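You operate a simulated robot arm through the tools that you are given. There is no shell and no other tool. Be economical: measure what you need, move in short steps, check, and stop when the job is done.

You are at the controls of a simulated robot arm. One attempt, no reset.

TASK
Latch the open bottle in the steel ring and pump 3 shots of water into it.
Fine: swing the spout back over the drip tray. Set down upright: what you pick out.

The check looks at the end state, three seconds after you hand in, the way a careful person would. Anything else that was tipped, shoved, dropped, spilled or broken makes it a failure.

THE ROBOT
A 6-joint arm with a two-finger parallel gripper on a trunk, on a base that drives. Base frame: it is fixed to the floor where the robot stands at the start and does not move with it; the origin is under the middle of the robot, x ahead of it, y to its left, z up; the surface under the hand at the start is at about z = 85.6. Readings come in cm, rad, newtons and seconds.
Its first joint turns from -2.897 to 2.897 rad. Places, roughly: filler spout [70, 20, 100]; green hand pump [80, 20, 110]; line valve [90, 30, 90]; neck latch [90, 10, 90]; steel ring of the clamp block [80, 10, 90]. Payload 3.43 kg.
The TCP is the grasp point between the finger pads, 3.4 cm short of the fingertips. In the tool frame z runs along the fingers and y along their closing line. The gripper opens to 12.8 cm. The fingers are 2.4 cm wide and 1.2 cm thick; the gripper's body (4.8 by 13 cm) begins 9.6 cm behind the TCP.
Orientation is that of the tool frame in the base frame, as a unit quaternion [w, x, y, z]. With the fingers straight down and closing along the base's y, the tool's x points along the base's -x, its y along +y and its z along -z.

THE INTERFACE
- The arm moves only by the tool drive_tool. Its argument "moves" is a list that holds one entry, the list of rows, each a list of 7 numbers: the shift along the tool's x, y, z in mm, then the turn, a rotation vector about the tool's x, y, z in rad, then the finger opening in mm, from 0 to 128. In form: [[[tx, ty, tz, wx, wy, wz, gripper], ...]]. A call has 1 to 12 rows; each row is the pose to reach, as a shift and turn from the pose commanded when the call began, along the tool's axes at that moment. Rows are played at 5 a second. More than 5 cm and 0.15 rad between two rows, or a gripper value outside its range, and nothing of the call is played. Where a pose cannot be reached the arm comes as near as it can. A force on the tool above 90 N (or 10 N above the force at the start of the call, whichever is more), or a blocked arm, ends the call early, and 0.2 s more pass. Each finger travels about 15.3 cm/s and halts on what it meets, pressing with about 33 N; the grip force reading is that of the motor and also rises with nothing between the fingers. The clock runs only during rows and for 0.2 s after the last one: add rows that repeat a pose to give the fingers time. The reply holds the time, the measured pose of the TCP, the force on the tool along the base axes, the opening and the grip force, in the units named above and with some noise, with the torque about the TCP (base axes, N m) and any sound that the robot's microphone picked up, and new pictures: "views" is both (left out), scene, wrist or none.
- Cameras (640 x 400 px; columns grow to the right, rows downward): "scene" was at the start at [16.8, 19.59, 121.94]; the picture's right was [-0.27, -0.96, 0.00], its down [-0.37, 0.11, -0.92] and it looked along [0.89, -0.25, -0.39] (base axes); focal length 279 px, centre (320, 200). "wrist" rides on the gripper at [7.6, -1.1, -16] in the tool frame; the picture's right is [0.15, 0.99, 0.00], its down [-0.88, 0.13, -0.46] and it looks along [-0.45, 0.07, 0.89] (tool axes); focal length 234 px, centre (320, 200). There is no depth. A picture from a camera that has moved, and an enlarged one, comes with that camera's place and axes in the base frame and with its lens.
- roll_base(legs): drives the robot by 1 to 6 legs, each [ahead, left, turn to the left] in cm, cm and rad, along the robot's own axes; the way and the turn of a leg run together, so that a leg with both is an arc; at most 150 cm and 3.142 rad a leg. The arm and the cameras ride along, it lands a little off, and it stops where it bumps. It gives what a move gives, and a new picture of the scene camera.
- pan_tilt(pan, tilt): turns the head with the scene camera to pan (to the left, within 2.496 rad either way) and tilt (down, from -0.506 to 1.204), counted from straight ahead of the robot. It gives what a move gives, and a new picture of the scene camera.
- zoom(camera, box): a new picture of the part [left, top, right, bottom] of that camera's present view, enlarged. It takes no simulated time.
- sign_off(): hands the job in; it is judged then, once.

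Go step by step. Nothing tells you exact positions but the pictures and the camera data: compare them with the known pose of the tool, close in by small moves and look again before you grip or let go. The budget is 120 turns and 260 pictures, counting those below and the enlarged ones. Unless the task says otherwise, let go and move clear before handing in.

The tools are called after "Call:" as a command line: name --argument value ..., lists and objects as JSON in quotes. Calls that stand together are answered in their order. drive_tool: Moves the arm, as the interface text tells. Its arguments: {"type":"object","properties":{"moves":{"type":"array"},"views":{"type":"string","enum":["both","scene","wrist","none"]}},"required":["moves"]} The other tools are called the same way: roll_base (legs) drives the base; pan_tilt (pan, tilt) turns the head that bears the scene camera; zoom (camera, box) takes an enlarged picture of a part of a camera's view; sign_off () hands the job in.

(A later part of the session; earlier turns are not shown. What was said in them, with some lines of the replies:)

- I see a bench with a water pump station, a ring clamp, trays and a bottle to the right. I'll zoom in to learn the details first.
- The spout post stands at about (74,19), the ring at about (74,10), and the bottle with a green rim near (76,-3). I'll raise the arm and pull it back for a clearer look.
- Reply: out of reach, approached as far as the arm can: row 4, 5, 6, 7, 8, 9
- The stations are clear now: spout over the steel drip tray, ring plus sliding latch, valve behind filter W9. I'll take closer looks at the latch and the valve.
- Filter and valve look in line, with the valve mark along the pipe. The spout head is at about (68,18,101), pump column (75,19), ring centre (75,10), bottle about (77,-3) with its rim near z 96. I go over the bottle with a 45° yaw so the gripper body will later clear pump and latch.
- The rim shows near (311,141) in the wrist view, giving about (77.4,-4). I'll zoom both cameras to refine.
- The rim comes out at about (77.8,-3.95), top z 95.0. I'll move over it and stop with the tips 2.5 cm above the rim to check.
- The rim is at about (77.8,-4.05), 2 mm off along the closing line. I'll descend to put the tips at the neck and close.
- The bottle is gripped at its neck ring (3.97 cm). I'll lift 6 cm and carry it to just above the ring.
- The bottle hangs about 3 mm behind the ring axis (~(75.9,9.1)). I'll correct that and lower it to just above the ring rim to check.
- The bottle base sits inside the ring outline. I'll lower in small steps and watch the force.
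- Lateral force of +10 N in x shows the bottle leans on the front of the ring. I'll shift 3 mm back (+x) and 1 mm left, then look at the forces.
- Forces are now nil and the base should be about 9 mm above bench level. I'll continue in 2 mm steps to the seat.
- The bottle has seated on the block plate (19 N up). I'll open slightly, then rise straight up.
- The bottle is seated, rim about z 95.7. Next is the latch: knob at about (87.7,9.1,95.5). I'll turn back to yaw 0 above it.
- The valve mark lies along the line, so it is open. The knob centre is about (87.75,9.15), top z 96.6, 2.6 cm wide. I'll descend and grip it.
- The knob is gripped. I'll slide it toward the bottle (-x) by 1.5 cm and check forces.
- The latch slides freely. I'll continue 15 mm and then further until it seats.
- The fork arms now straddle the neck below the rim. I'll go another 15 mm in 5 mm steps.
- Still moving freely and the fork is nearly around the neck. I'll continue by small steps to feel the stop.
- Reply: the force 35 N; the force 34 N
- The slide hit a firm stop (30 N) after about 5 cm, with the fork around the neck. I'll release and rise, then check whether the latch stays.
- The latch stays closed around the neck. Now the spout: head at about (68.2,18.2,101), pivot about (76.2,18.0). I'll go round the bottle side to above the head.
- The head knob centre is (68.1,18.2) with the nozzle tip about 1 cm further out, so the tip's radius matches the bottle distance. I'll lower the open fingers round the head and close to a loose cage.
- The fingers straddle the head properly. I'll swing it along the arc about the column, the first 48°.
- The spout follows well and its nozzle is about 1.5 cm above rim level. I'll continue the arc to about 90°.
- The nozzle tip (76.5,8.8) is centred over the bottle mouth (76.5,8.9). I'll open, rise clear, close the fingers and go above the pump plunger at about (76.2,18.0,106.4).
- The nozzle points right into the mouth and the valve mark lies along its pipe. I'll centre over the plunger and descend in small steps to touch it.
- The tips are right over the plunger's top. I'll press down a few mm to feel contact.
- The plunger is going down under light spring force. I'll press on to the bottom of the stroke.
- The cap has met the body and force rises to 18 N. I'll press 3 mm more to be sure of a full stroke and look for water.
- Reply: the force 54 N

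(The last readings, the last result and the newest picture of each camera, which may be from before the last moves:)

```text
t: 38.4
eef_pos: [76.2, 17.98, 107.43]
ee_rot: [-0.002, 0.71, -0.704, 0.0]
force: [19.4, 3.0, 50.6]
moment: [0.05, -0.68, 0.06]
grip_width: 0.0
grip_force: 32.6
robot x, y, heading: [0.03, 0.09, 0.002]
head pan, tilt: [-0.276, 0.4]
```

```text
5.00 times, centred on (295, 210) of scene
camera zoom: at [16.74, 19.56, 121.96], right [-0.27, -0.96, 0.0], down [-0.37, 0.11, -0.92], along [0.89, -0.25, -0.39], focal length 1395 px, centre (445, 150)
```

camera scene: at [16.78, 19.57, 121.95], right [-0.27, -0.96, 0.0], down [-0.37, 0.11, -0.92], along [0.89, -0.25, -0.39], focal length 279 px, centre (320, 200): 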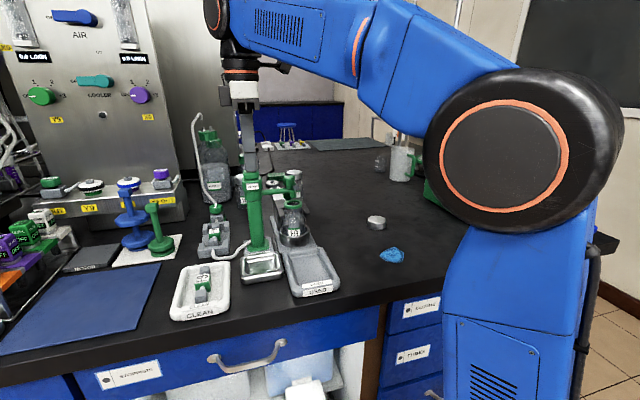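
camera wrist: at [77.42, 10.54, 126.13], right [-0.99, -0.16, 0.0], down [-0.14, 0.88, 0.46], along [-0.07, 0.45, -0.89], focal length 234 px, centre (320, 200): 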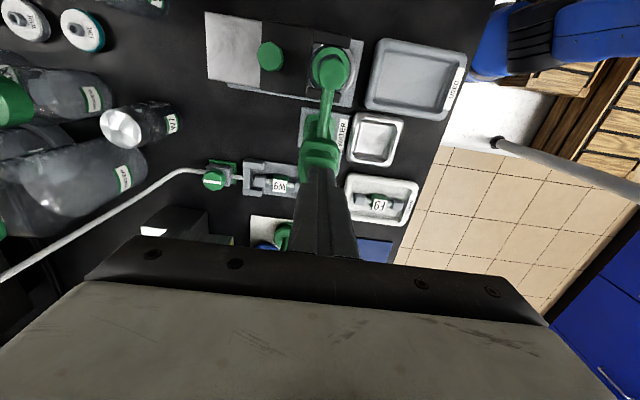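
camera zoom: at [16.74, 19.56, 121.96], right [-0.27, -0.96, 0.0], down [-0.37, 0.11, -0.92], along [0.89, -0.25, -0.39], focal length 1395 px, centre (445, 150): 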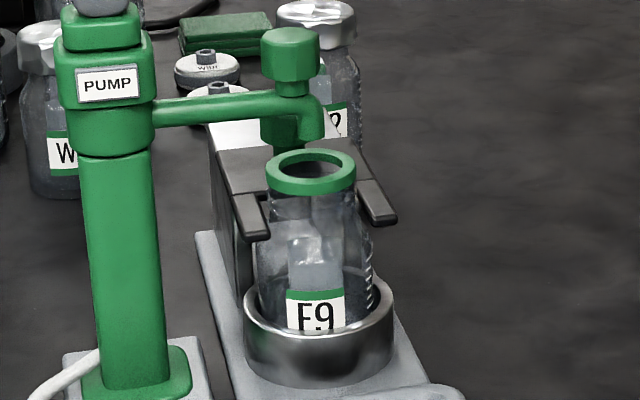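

Full stroke reached. I'll rise off the plunger and check its return and what is in the bottle.

Call:
drive_tool --moves '[[[0, 0, -15, 0, 0, 0, 0], [0, 0, -30, 0, 0, 0, 0], [0, 0, -40, 0, 0, 0, 0], [0, 0, -40, 0, 0, 0, 0]]]'

Call:
zoom --camera "scene" --box '[230, 150, 330, 260]'

Call:
zoom --camera "wrist" --box '[280, 20, 380, 120]'

```text
t: 39.4
eef_pos: [76.24, 18.09, 111.22]
ee_rot: [0.0, 0.711, -0.704, 0.0]
force: [0.6, -0.1, -0.5]
moment: [0.01, 0.01, 0.01]
grip_width: 0.03
grip_force: 33.5
robot x, y, heading: [-0.07, -0.2, -0.001]
head pan, tilt: [-0.276, 0.4]
camera scene: at [16.79, 19.59, 121.94], right [-0.27, -0.96, 0.0], down [-0.37, 0.11, -0.92], along [0.89, -0.25, -0.39], focal length 279 px, centre (320, 200)
camera wrist: at [77.47, 10.52, 127.22], right [-0.99, -0.16, 0.0], down [-0.14, 0.88, 0.46], along [-0.07, 0.45, -0.89], focal length 234 px, centre (320, 200)
```

scene: 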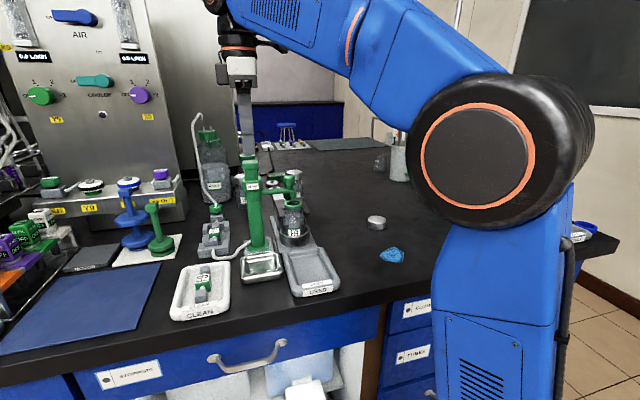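
wrist: 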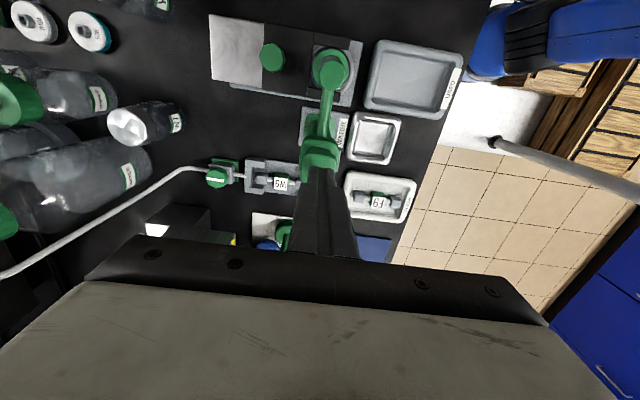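

```text
3.64 times, centred on (280, 205) of scene
camera zoom: at [16.79, 19.59, 121.94], right [-0.27, -0.96, 0.0], down [-0.37, 0.11, -0.92], along [0.89, -0.25, -0.39], focal length 1015 px, centre (466, 182)
```

zoom: 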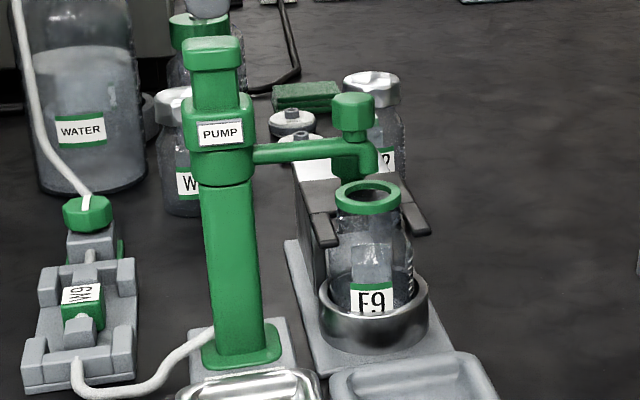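

```text
4.00 times, centred on (330, 70) of wrist
camera zoom: at [77.47, 10.52, 127.22], right [-0.99, -0.16, 0.0], down [-0.14, 0.88, 0.46], along [-0.07, 0.45, -0.89], focal length 937 px, centre (280, 720)
```

zoom: 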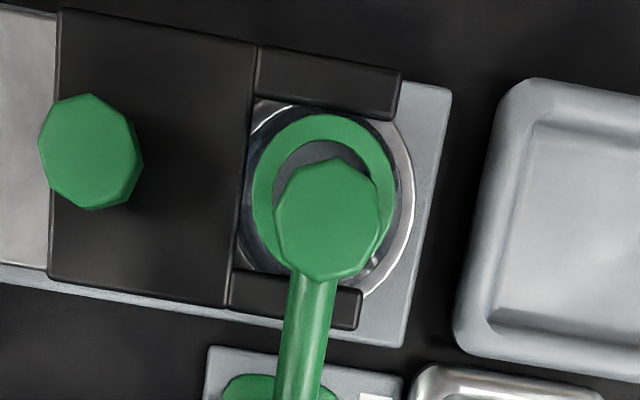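

The plunger sprang back. Before the next shot I want to see whether water arrived, so I'll move the wrist camera to look into the mouth.

Call:
drive_tool --moves '[[[45, 0, 0, 0, 0, 0, 0], [90, 0, 0, 0, 0, 0, 0], [110, 0, 0, 0, 0, 0, 0], [110, 0, 0, 0, 0, 0, 0]]]' --views "wrist"

Call:
zoom --camera "wrist" --box '[280, 120, 380, 220]'

```text
t: 40.4
eef_pos: [76.35, 6.93, 111.3]
ee_rot: [0.0, 0.71, -0.704, -0.001]
force: [0.1, -0.7, -0.4]
moment: [0.03, 0.03, 0.0]
grip_width: 0.0
grip_force: 33.0
robot x, y, heading: [0.16, 0.07, 0.004]
head pan, tilt: [-0.276, 0.4]
camera wrist: at [77.51, -0.67, 127.25], right [-0.99, -0.16, 0.0], down [-0.14, 0.88, 0.46], along [-0.07, 0.45, -0.89], focal length 234 px, centre (320, 200)
```

wrist: 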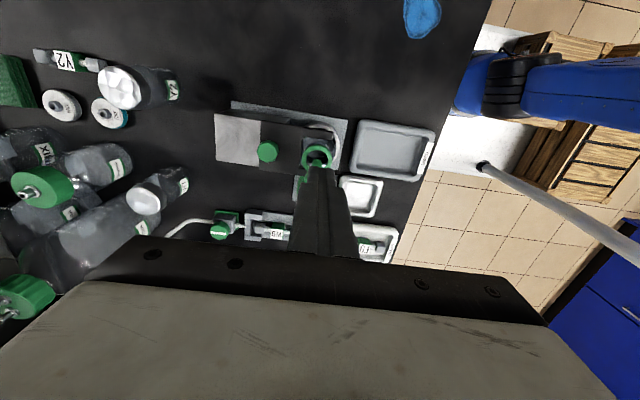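

```text
4.00 times, centred on (330, 170) of wrist
camera zoom: at [77.51, -0.67, 127.25], right [-0.99, -0.16, 0.0], down [-0.14, 0.88, 0.46], along [-0.07, 0.45, -0.89], focal length 937 px, centre (280, 320)
```

zoom: 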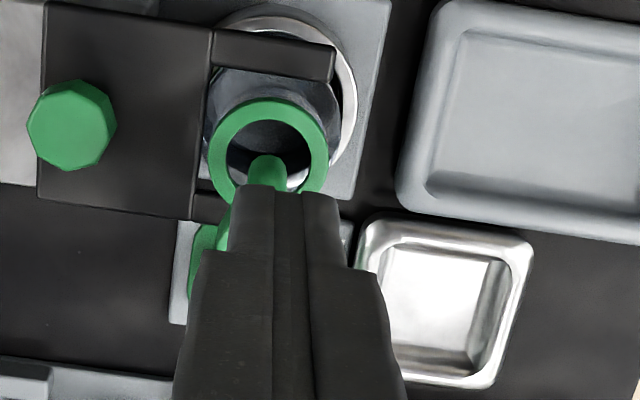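

The fingers block the view; I'll shift sideways for a clear line into the mouth.

Call:
drive_tool --moves '[[[0, 45, 0, 0, 0, 0, 0], [0, 80, 0, 0, 0, 0, 0], [-10, 80, 0, 0, 0, 0, 0], [-10, 80, 0, 0, 0, 0, 0]]]' --views "wrist"

Call:
zoom --camera "wrist" --box '[190, 100, 310, 200]'

```text
t: 41.4
eef_pos: [68.38, 7.96, 111.3]
ee_rot: [0.0, 0.71, -0.704, 0.0]
force: [-0.3, -0.3, 0.0]
moment: [0.03, 0.08, 0.01]
grip_width: 0.0
grip_force: 32.8
robot x, y, heading: [-0.03, 0.08, 0.0]
head pan, tilt: [-0.276, 0.4]
camera wrist: at [69.59, 0.36, 127.26], right [-0.99, -0.16, 0.0], down [-0.14, 0.88, 0.46], along [-0.07, 0.45, -0.89], focal length 234 px, centre (320, 200)
```

wrist: 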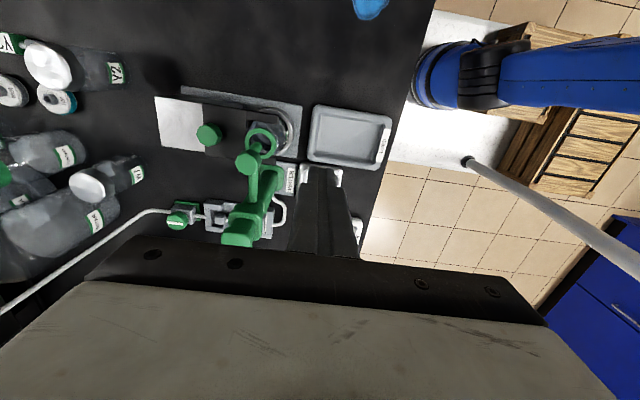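

```text
4.00 times, centred on (250, 150) of wrist
camera zoom: at [69.59, 0.36, 127.26], right [-0.99, -0.16, 0.0], down [-0.14, 0.88, 0.46], along [-0.07, 0.45, -0.89], focal length 937 px, centre (600, 400)
```

zoom: 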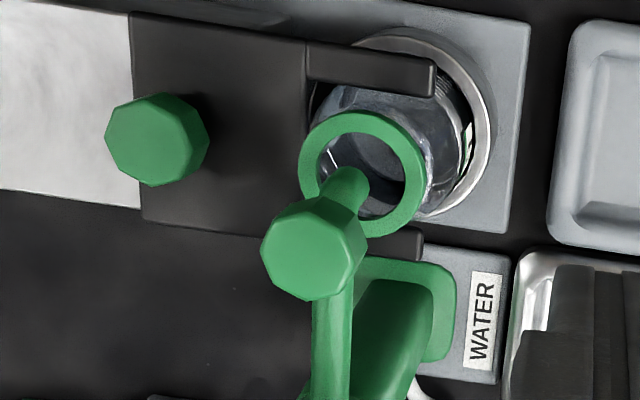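

I can't tell the level yet; I'll compare after the next shot. Moving back above the plunger.

Call:
drive_tool --moves '[[[-20, 0, -20, 0, 0, 0, 0], [-20, -45, -20, 0, 0, 0, 0], [-20, -80, -20, 0, 0, 0, 0], [-60, -79.5, -20, 0, 0, 0, 0], [-100, -79.5, -20, 0, 0, 0, 0], [-100, -79.5, 0, 0, 0, 0, 0], [-100, -79.5, 0, 0, 0, 0, 0]]]' --views "scene"

Call:
zoom --camera "scene" --box '[220, 130, 330, 230]'

```text
t: 43.0
eef_pos: [76.23, 17.93, 111.24]
ee_rot: [0.001, 0.71, -0.704, -0.001]
force: [-0.8, -0.1, 0.3]
moment: [-0.02, 0.0, 0.03]
grip_width: 0.01
grip_force: 32.5
robot x, y, heading: [-0.14, -0.25, -0.0]
head pan, tilt: [-0.276, 0.4]
camera scene: at [16.8, 19.59, 121.94], right [-0.27, -0.96, 0.0], down [-0.37, 0.11, -0.92], along [0.89, -0.25, -0.39], focal length 279 px, centre (320, 200)
```

scene: 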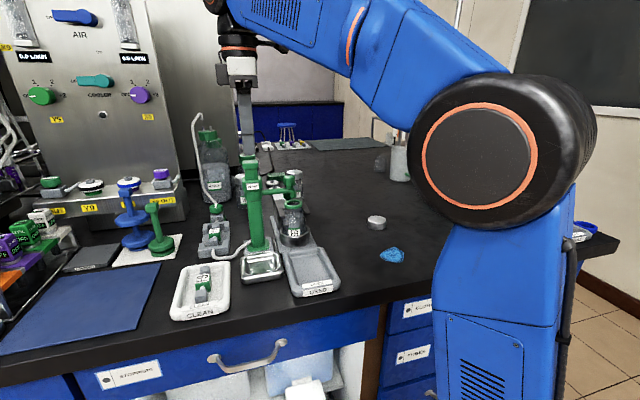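

```text
4.00 times, centred on (275, 180) of scene
camera zoom: at [16.8, 19.59, 121.94], right [-0.27, -0.96, 0.0], down [-0.37, 0.11, -0.92], along [0.89, -0.25, -0.39], focal length 1116 px, centre (500, 280)
```

zoom: 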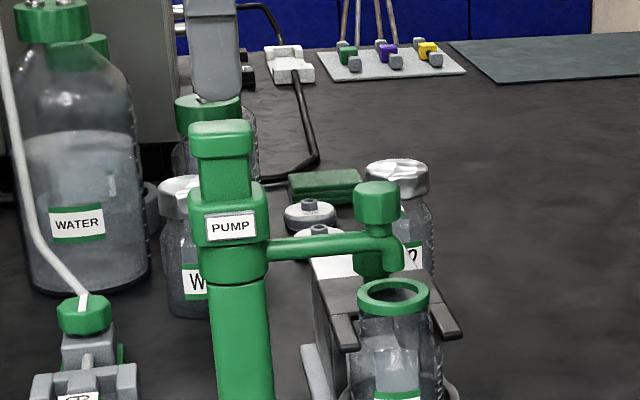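

Centred above the plunger. Second stroke: down to the stop, hold, then up.

Call:
drive_tool --moves '[[[0, 0, 12, 0, 0, 0, 0], [0, 0, 20, 0, 0, 0, 0], [0, 0, 27, 0, 0, 0, 0], [0, 0, 34, 0, 0, 0, 0], [0, 0, 39.5, 0, 0, 0, 0], [0, 0, 39.5, 0, 0, 0, 0], [0, 0, 39.5, 0, 0, 0, 0]]]' --views "scene"

Call:
zoom --camera "scene" --box '[220, 150, 330, 250]'

Call:
drive_tool --moves '[[[0, 0, -15, 0, 0, 0, 0], [0, 0, -30, 0, 0, 0, 0], [0, 0, -40, 0, 0, 0, 0], [0, 0, -40, 0, 0, 0, 0]]]' --views "scene"

Call:
zoom --camera "scene" --box '[220, 150, 330, 250]'

```text
t: 44.6
eef_pos: [76.09, 18.0, 107.41]
ee_rot: [-0.002, 0.71, -0.704, 0.001]
force: [14.6, 7.3, 41.1]
moment: [0.17, -0.46, 0.0]
grip_width: 0.0
grip_force: 32.9
robot x, y, heading: [0.02, -0.11, 0.003]
head pan, tilt: [-0.276, 0.4]
camera scene: at [16.74, 19.59, 121.95], right [-0.27, -0.96, 0.0], down [-0.37, 0.11, -0.92], along [0.89, -0.25, -0.39], focal length 279 px, centre (320, 200)
```

scene: 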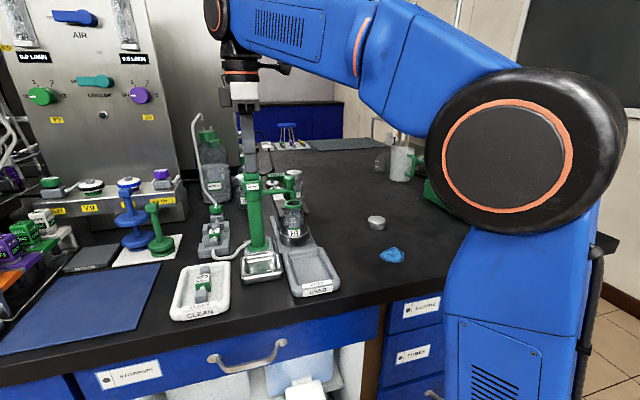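

```text
4.00 times, centred on (275, 200) of scene
camera zoom: at [16.74, 19.59, 121.95], right [-0.27, -0.96, 0.0], down [-0.37, 0.11, -0.92], along [0.89, -0.25, -0.39], focal length 1116 px, centre (500, 200)
```

zoom: 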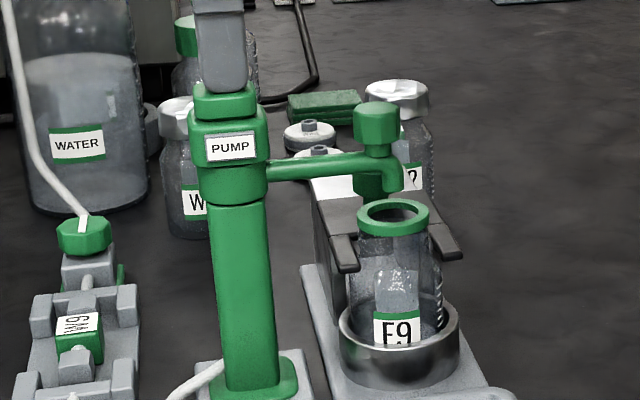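

```text
t: 45.6
eef_pos: [76.21, 17.98, 111.27]
ee_rot: [0.0, 0.71, -0.704, 0.0]
force: [-0.3, -0.5, 0.2]
moment: [-0.01, -0.02, 0.03]
grip_width: 0.0
grip_force: 33.2
robot x, y, heading: [-0.39, -0.06, 0.002]
head pan, tilt: [-0.276, 0.4]
camera scene: at [16.79, 19.58, 121.94], right [-0.27, -0.96, 0.0], down [-0.37, 0.11, -0.92], along [0.89, -0.25, -0.39], focal length 279 px, centre (320, 200)
```

scene: 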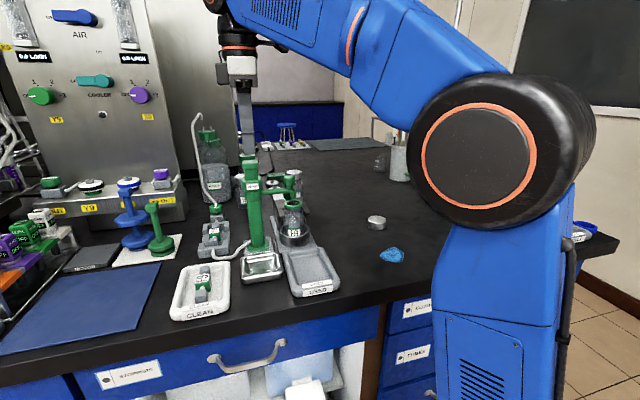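

```text
4.00 times, centred on (275, 200) of scene
camera zoom: at [16.79, 19.58, 121.94], right [-0.27, -0.96, 0.0], down [-0.37, 0.11, -0.92], along [0.89, -0.25, -0.39], focal length 1116 px, centre (500, 200)
```

zoom: 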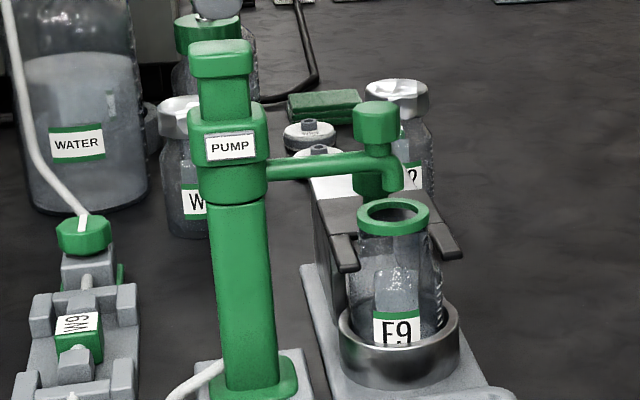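

Two strokes done. I'll look into the mouth from the same vantage as before to compare the level.

Call:
drive_tool --moves '[[[0, 0, -20, 0, 0, 0, 0], [40, 0, -20, 0, 0, 0, 0], [80, 0, -20, 0, 0, 0, 0], [80, 40, -20, 0, 0, 0, 0], [80, 79.5, -20, 0, 0, 0, 0], [100, 79.5, 0, 0, 0, 0, 0], [100, 79.5, 0, 0, 0, 0, 0]]]' --views "none"

Call:
zoom --camera "wrist" --box '[190, 100, 310, 200]'

Call:
zoom --camera "scene" --box '[265, 185, 325, 250]'

```text
t: 47.2
eef_pos: [68.41, 7.96, 111.31]
ee_rot: [0.001, 0.711, -0.703, -0.001]
force: [-0.3, 0.4, -0.2]
moment: [0.0, 0.04, 0.03]
grip_width: 0.0
grip_force: 33.4
robot x, y, heading: [-0.19, -0.05, 0.002]
head pan, tilt: [-0.276, 0.4]
```

```text
4.00 times, centred on (250, 150) of wrist
camera zoom: at [69.55, 0.42, 127.25], right [-0.99, -0.16, 0.0], down [-0.14, 0.88, 0.46], along [-0.07, 0.45, -0.89], focal length 937 px, centre (600, 400)
```

zoom: 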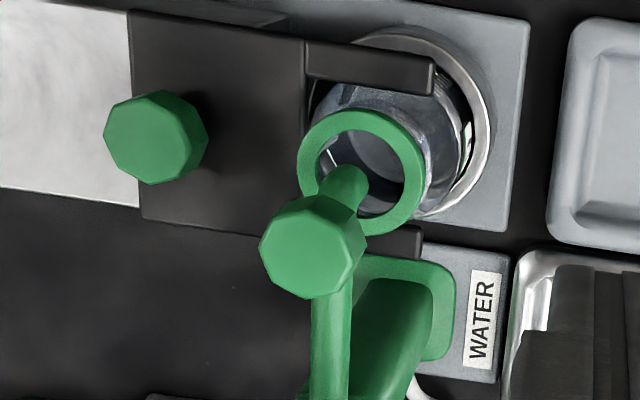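

```text
6.15 times, centred on (295, 218) of scene
camera zoom: at [16.8, 19.58, 121.94], right [-0.27, -0.96, 0.0], down [-0.37, 0.11, -0.92], along [0.89, -0.25, -0.39], focal length 1717 px, centre (474, 92)
```

zoom: 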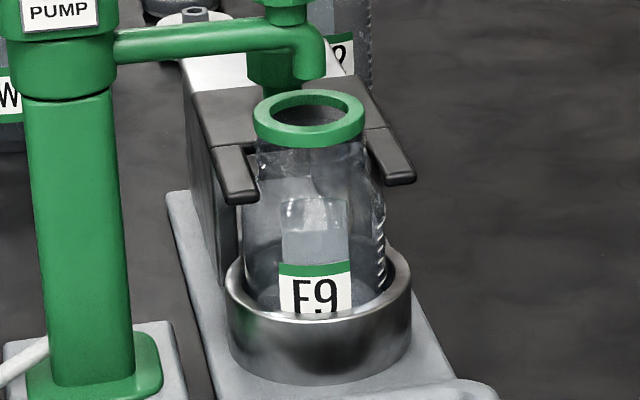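

The view is unchanged and inconclusive. I'll repeat the exact pose of the pre-shot picture (fingers wide around the spout head) for a direct comparison.

Call:
drive_tool --moves '[[[-20.7, 0, 0, 0, 0, 0, 40], [-20.7, -40, 0, 0, 0, 0, 70], [-20.7, -81, 0, 0, 0, 0, 80], [-20.7, -81, 0, 0, 0, 0, 80], [-20.7, -81, 45, 0, 0, 0, 80], [-20.7, -81, 92, 0, 0, 0, 80], [-20.7, -81, 92, 0, 0, 0, 80]]]' --views "wrist"

Call:
zoom --camera "wrist" --box '[280, 110, 360, 190]'

```text
t: 48.8
eef_pos: [76.5, 10.31, 102.07]
ee_rot: [0.0, 0.71, -0.704, 0.001]
force: [-0.2, 0.3, -0.4]
moment: [0.01, 0.03, -0.01]
grip_width: 7.99
grip_force: 0.0
robot x, y, heading: [-0.08, 0.13, 0.002]
head pan, tilt: [-0.276, 0.4]
camera wrist: at [77.63, 2.66, 118.12], right [-0.99, -0.16, 0.0], down [-0.14, 0.88, 0.46], along [-0.07, 0.45, -0.89], focal length 234 px, centre (320, 200)
```

wrist: 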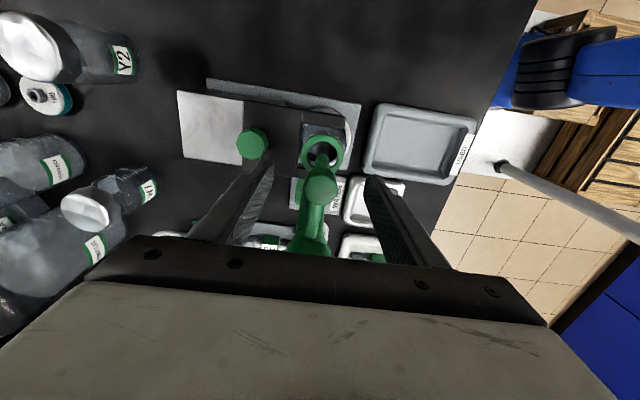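

```text
5.00 times, centred on (320, 150) of wrist
camera zoom: at [77.63, 2.66, 118.12], right [-0.99, -0.16, 0.0], down [-0.14, 0.88, 0.46], along [-0.07, 0.45, -0.89], focal length 1171 px, centre (320, 450)
```

zoom: 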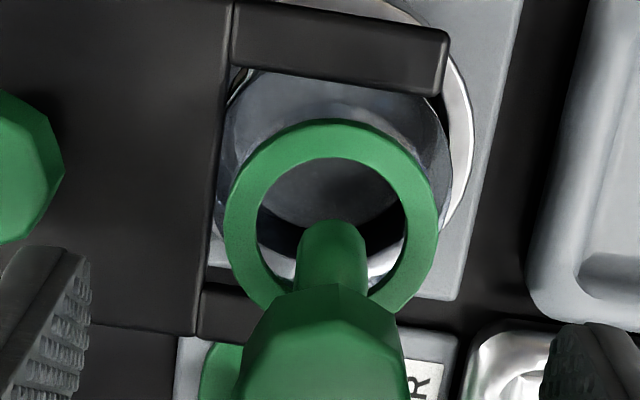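

There's a disc inside whose edge could be floor or water surface. I'll take a tighter enlargement now as reference for after the third shot.

Call:
zoom --camera "wrist" --box '[296, 130, 346, 180]'

```text
8.00 times, centred on (321, 155) of wrist
camera zoom: at [77.63, 2.66, 118.12], right [-0.99, -0.16, 0.0], down [-0.14, 0.88, 0.46], along [-0.07, 0.45, -0.89], focal length 1873 px, centre (312, 560)
```

zoom: 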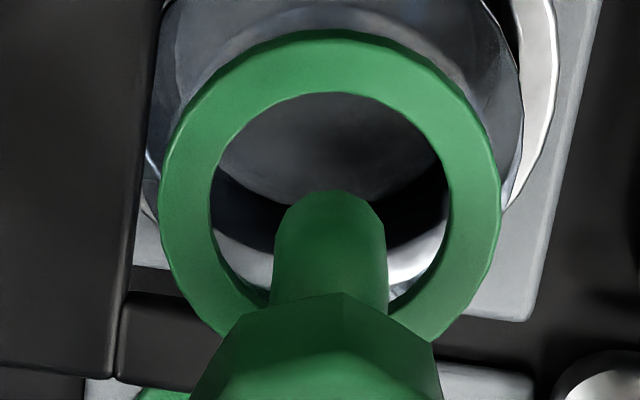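

The disc edge corresponds to a surface about 1.5 cm above the floor, so water seems to be in. I'll do the third stroke; first lift, close, and go above the plunger.

Call:
drive_tool --moves '[[[0, 0, -45, 0, 0, 0, 80], [0, 0, -90, 0, 0, 0, 50], [0, 0, -112, 0, 0, 0, 0], [-40, 3, -112, 0, 0, 0, 0], [-79, 3, -112, 0, 0, 0, 0], [-79, 3, -92, 0, 0, 0, 0], [-79, 3, -92, 0, 0, 0, 0]]]' --views "scene"

Call:
zoom --camera "scene" --box '[220, 130, 330, 230]'

```text
t: 50.4
eef_pos: [76.11, 18.18, 111.32]
ee_rot: [0.0, 0.711, -0.703, 0.0]
force: [0.3, 0.8, 0.1]
moment: [0.0, -0.01, -0.02]
grip_width: 0.0
grip_force: 33.4
robot x, y, heading: [-0.12, 0.09, 0.001]
head pan, tilt: [-0.276, 0.4]
camera scene: at [16.8, 19.59, 121.94], right [-0.27, -0.96, 0.0], down [-0.37, 0.11, -0.92], along [0.89, -0.25, -0.39], focal length 279 px, centre (320, 200)
```

scene: 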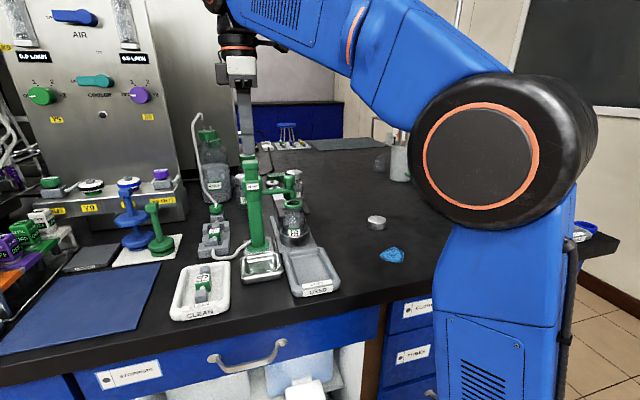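

```text
4.00 times, centred on (275, 180) of scene
camera zoom: at [16.8, 19.59, 121.94], right [-0.27, -0.96, 0.0], down [-0.37, 0.11, -0.92], along [0.89, -0.25, -0.39], focal length 1116 px, centre (500, 280)
```

zoom: 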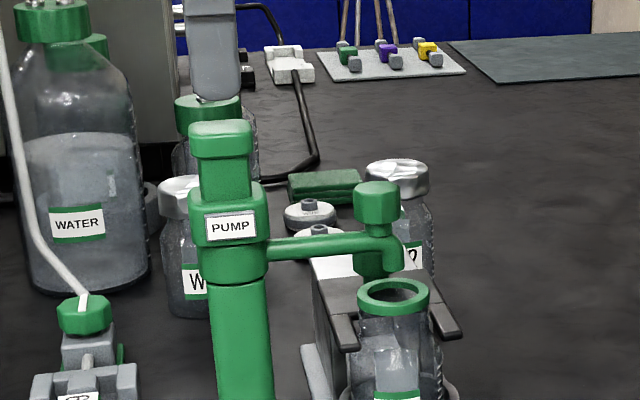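

Over the plunger again (76.1,18.2). Third stroke, then rise.

Call:
drive_tool --moves '[[[0, 0, 12, 0, 0, 0, 0], [0, 0, 20, 0, 0, 0, 0], [0, 0, 27, 0, 0, 0, 0], [0, 0, 34, 0, 0, 0, 0], [0, 0, 40, 0, 0, 0, 0], [0, 0, 40, 0, 0, 0, 0], [0, 0, 40, 0, 0, 0, 0]]]' --views "none"

Call:
drive_tool --moves '[[[0, 0, -15, 0, 0, 0, 0], [0, 0, -30, 0, 0, 0, 0], [0, 0, -62, 0, 0, 0, 0], [40, -3, -62, 0, 0, 0, 20], [79, -3, -62, 0, 0, 0, 60], [79, -3, -62, 0, 0, 0, 80], [79, -3, -20, 0, 0, 0, 80], [79, -3, 25, 0, 0, 0, 80], [79, -3, 50, 0, 0, 0, 80], [79, -3, 50, 0, 0, 0, 80]]]' --views "scene"

Call:
zoom --camera "wrist" --box '[296, 130, 346, 180]'

```text
t: 52.0
eef_pos: [75.91, 18.01, 107.45]
ee_rot: [-0.002, 0.71, -0.704, 0.0]
force: [14.1, 6.7, 42.5]
moment: [0.22, -0.46, -0.04]
grip_width: 0.0
grip_force: 33.1
robot x, y, heading: [0.08, -0.06, 0.007]
head pan, tilt: [-0.276, 0.4]
```

```text
t: 54.2
eef_pos: [76.37, 10.01, 102.17]
ee_rot: [-0.001, 0.71, -0.704, 0.001]
force: [0.2, -0.6, -0.3]
moment: [-0.01, 0.01, 0.0]
grip_width: 7.99
grip_force: 0.0
robot x, y, heading: [0.0, -0.1, 0.003]
head pan, tilt: [-0.276, 0.4]
camera scene: at [16.8, 19.58, 121.94], right [-0.27, -0.96, 0.0], down [-0.37, 0.11, -0.92], along [0.89, -0.25, -0.39], focal length 279 px, centre (320, 200)
```

scene: 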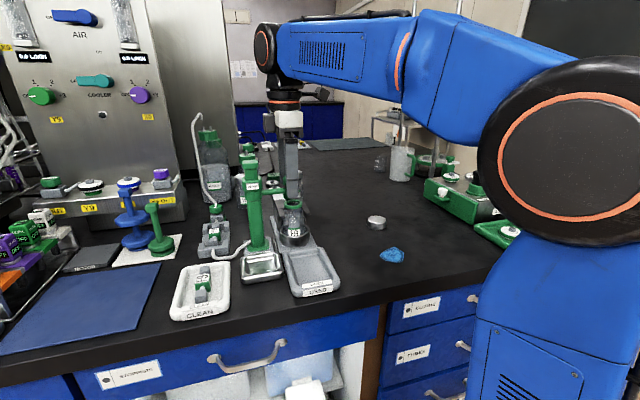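

```text
8.00 times, centred on (321, 155) of wrist
camera zoom: at [77.61, 2.6, 118.24], right [-0.99, -0.16, 0.0], down [-0.14, 0.88, 0.46], along [-0.07, 0.45, -0.89], focal length 1873 px, centre (312, 560)
```

zoom: 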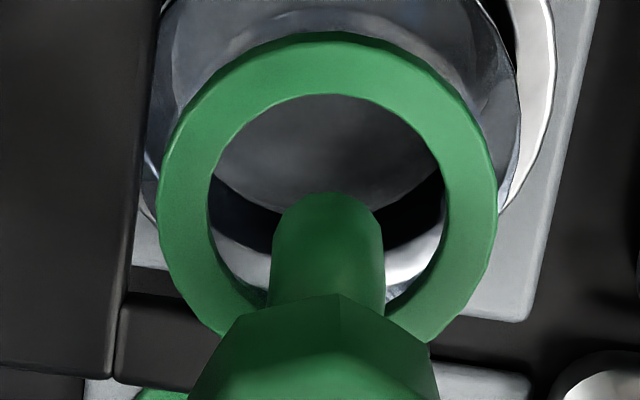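

The surface edge has risen again from shot 2 to shot 3 (about 0.4 cm per shot), so the three shots are in the bottle. Now I cage the spout head again and swing it back, first half.

Call:
drive_tool --moves '[[[0, 0, 0, 0, 0, 0, 50], [0, 0, 0, 0, 0, 0, 34], [0, 0, 0, 0, 0, 0, 34], [-0.8, 11.3, 0, 0, 0, 0.14, 34], [-3.2, 22.4, 0, 0, 0, 0.28, 34], [-7.0, 33.0, 0, 0, 0, 0.42, 34], [-12.4, 43.0, 0, 0, 0, 0.56, 34], [-19.0, 52.2, 0, 0, 0, 0.7, 34], [-26.9, 60.3, 0, 0, 0, 0.84, 34], [-26.9, 60.3, 0, 0, 0, 0.84, 34]]]'

Call:
zoom --camera "scene" --box '[220, 130, 340, 240]'

```text
t: 56.4
eef_pos: [70.32, 12.7, 102.2]
ee_rot: [0.001, -0.361, 0.933, 0.001]
force: [-0.5, -0.8, 0.1]
moment: [0.01, -0.02, -0.01]
grip_width: 3.41
grip_force: 0.1
robot x, y, heading: [-0.06, 0.16, -0.001]
head pan, tilt: [-0.276, 0.4]
camera scene: at [16.8, 19.58, 121.94], right [-0.27, -0.96, 0.0], down [-0.37, 0.11, -0.92], along [0.89, -0.25, -0.39], focal length 279 px, centre (320, 200)
camera wrist: at [65.5, 6.81, 118.22], right [-0.77, 0.63, 0.0], down [0.56, 0.69, 0.46], along [0.29, 0.35, -0.89], focal length 234 px, centre (320, 200)
```

scene: 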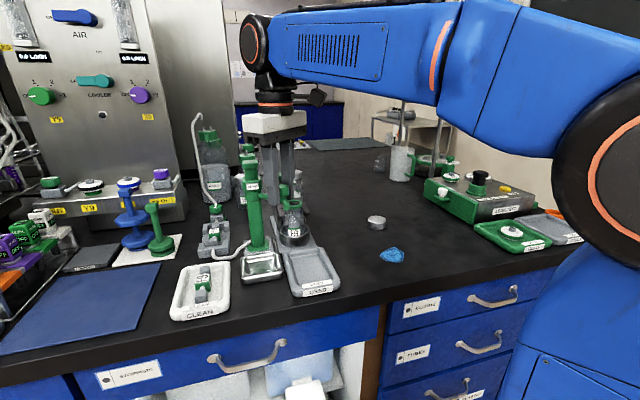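
wrist: 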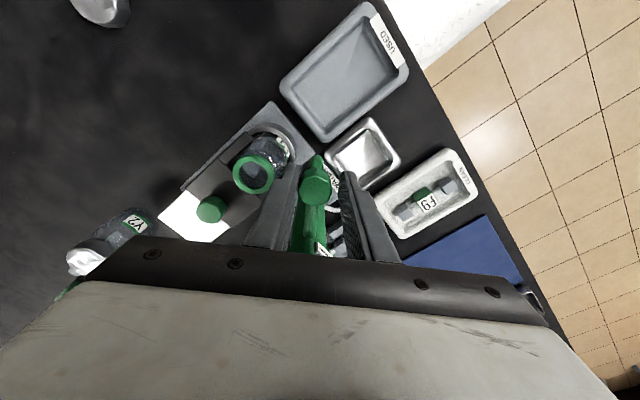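

```text
3.64 times, centred on (280, 185) of scene
camera zoom: at [16.8, 19.58, 121.94], right [-0.27, -0.96, 0.0], down [-0.37, 0.11, -0.92], along [0.89, -0.25, -0.39], focal length 1015 px, centre (466, 254)
```

zoom: 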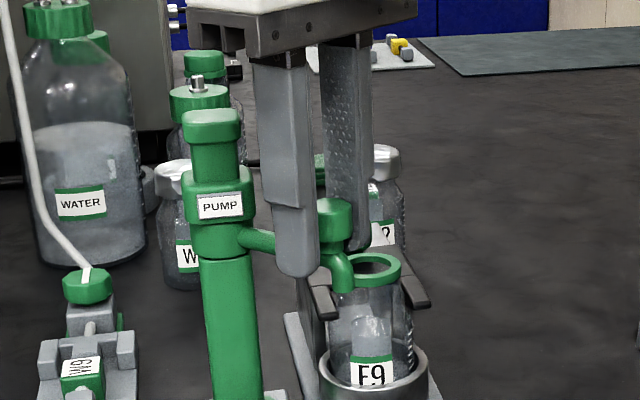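

The spout is halfway back. I'll continue to its original place over the drip tray.

Call:
drive_tool --moves '[[[-0.7, 10.5, 0, 0, 0, 0.13, 34], [-2.7, 20.8, 0, 0, 0, 0.26, 34], [-6.1, 30.8, 0, 0, 0, 0.39, 34], [-10.7, 40.2, 0, 0, 0, 0.52, 34], [-16.5, 49.0, 0, 0, 0, 0.65, 34], [-24.0, 57.5, 0, 0, 0, 0.79, 34], [-24.0, 57.5, 0, 0, 0, 0.79, 34]]]'

Call:
zoom --camera "wrist" --box '[200, 60, 440, 260]'

Call:
zoom --camera "scene" --box '[220, 130, 340, 240]'

```text
t: 58.0
eef_pos: [68.24, 18.51, 102.21]
ee_rot: [0.0, 0.026, 1.0, -0.001]
force: [-0.3, -1.5, -0.7]
moment: [0.03, 0.01, 0.0]
grip_width: 3.51
grip_force: 1.0
robot x, y, heading: [-0.31, 0.17, 0.004]
head pan, tilt: [-0.276, 0.4]
camera scene: at [16.8, 19.57, 121.94], right [-0.27, -0.96, 0.0], down [-0.37, 0.11, -0.92], along [0.89, -0.25, -0.39], focal length 279 px, centre (320, 200)
camera wrist: at [60.65, 17.9, 118.18], right [-0.1, 1.0, 0.0], down [0.89, 0.08, 0.46], along [0.45, 0.04, -0.89], focal length 234 px, centre (320, 200)
```

scene: 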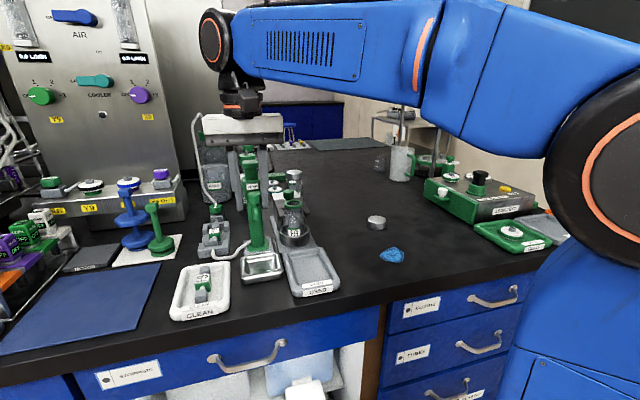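
wrist: 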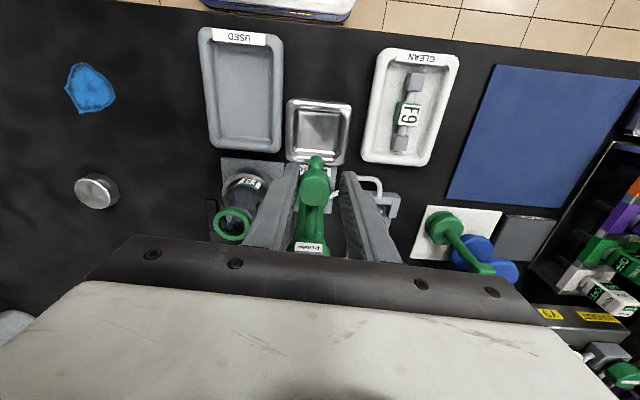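

```text
2.00 times, centred on (320, 160) of wrist
camera zoom: at [60.65, 17.9, 118.18], right [-0.1, 1.0, 0.0], down [0.89, 0.08, 0.46], along [0.45, 0.04, -0.89], focal length 468 px, centre (320, 280)
```

zoom: 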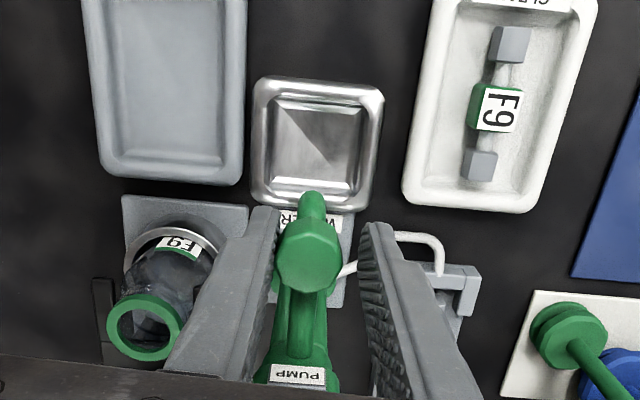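

```text
3.64 times, centred on (280, 185) of scene
camera zoom: at [16.8, 19.57, 121.94], right [-0.27, -0.96, 0.0], down [-0.37, 0.11, -0.92], along [0.89, -0.25, -0.39], focal length 1015 px, centre (466, 254)
```

zoom: 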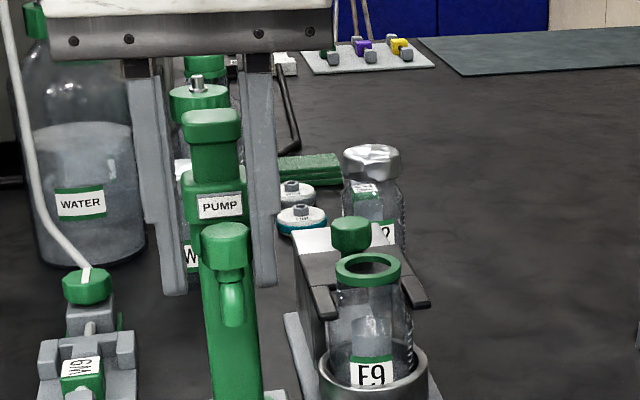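

The spout is back over the drip tray exactly as at the start. I'll open, rise clear and check the final state.

Call:
drive_tool --moves '[[[0, 0, 0, 0, 0, 0, 52], [0, 0, 0, 0, 0, 0, 52], [0, 0, -45, 0, 0, 0, 52], [0, 0, -90, 0, 0, 0, 52], [40, 0, -110, 0, 0, 0, 52], [80, 0, -110, 0, 0, 0, 52], [80, 0, -110, 0, 0, 0, 52]]]'

Call:
zoom --camera "scene" --box '[160, 140, 420, 310]'

Call:
zoom --camera "wrist" --box '[200, 60, 440, 260]'

```text
t: 59.6
eef_pos: [60.4, 19.14, 113.37]
ee_rot: [0.0, 0.025, 1.0, 0.0]
force: [-0.2, -0.1, 0.4]
moment: [0.0, -0.02, 0.0]
grip_width: 5.17
grip_force: 0.1
robot x, y, heading: [-0.33, -0.2, -0.004]
head pan, tilt: [-0.276, 0.4]
camera scene: at [16.81, 19.59, 121.94], right [-0.27, -0.96, 0.0], down [-0.37, 0.11, -0.92], along [0.89, -0.25, -0.39], focal length 279 px, centre (320, 200)
camera wrist: at [52.62, 18.29, 129.34], right [-0.1, 1.0, 0.0], down [0.89, 0.09, 0.46], along [0.45, 0.04, -0.89], focal length 234 px, centre (320, 200)
```

scene: 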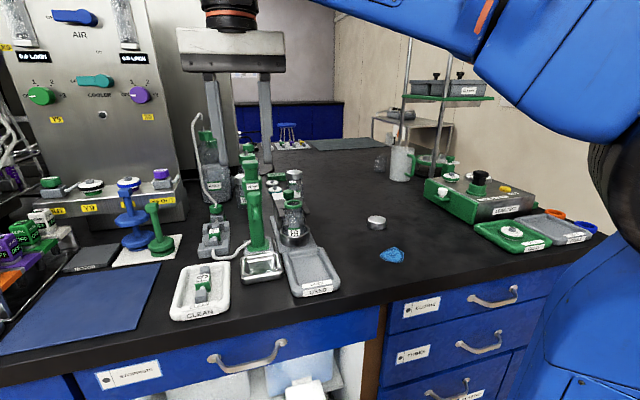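
wrist: 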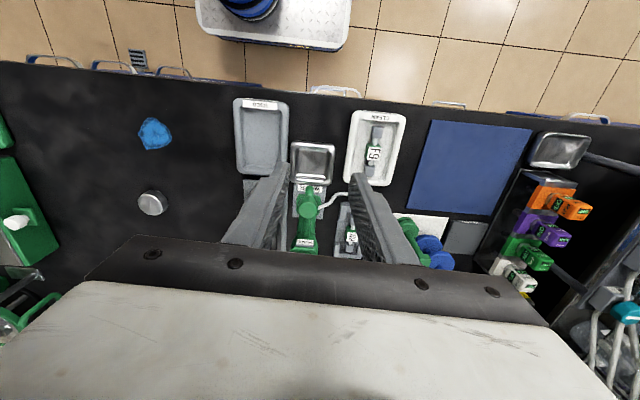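

```text
2.35 times, centred on (290, 225) of scene
camera zoom: at [16.81, 19.59, 121.94], right [-0.27, -0.96, 0.0], down [-0.37, 0.11, -0.92], along [0.89, -0.25, -0.39], focal length 656 px, centre (391, 141)
```

zoom: 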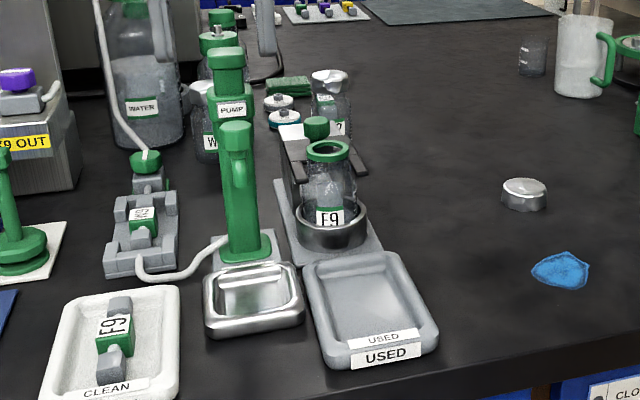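

```text
2.00 times, centred on (320, 160) of wrist
camera zoom: at [52.62, 18.29, 129.34], right [-0.1, 1.0, 0.0], down [0.89, 0.09, 0.46], along [0.45, 0.04, -0.89], focal length 468 px, centre (320, 280)
```

zoom: 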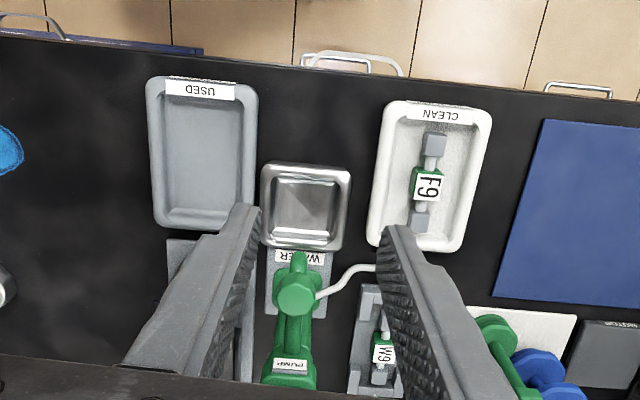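

The open bottle is latched in the steel ring with 3 shots of water pumped in and the spout is back over the drip tray; I judged the water level only by its rise between shots 2 and 3. The bottle stands upright, the gripper is clear, and nothing else looks moved, so I'm handing in.

Call:
sign_off

```text
The job is handed in.
```

I latched the open F9 bottle upright in the steel ring, gave the pump three full strokes, and swung the spout back over the drip tray. The gripper is clear, and in the last pictures nothing else looked moved or spilled.

I could not see water flow directly. The surface in the bottle was about 0.4 cm higher after stroke 3 than after stroke 2. My rough level estimate fits three shots, but I never confirmed the first one separately.
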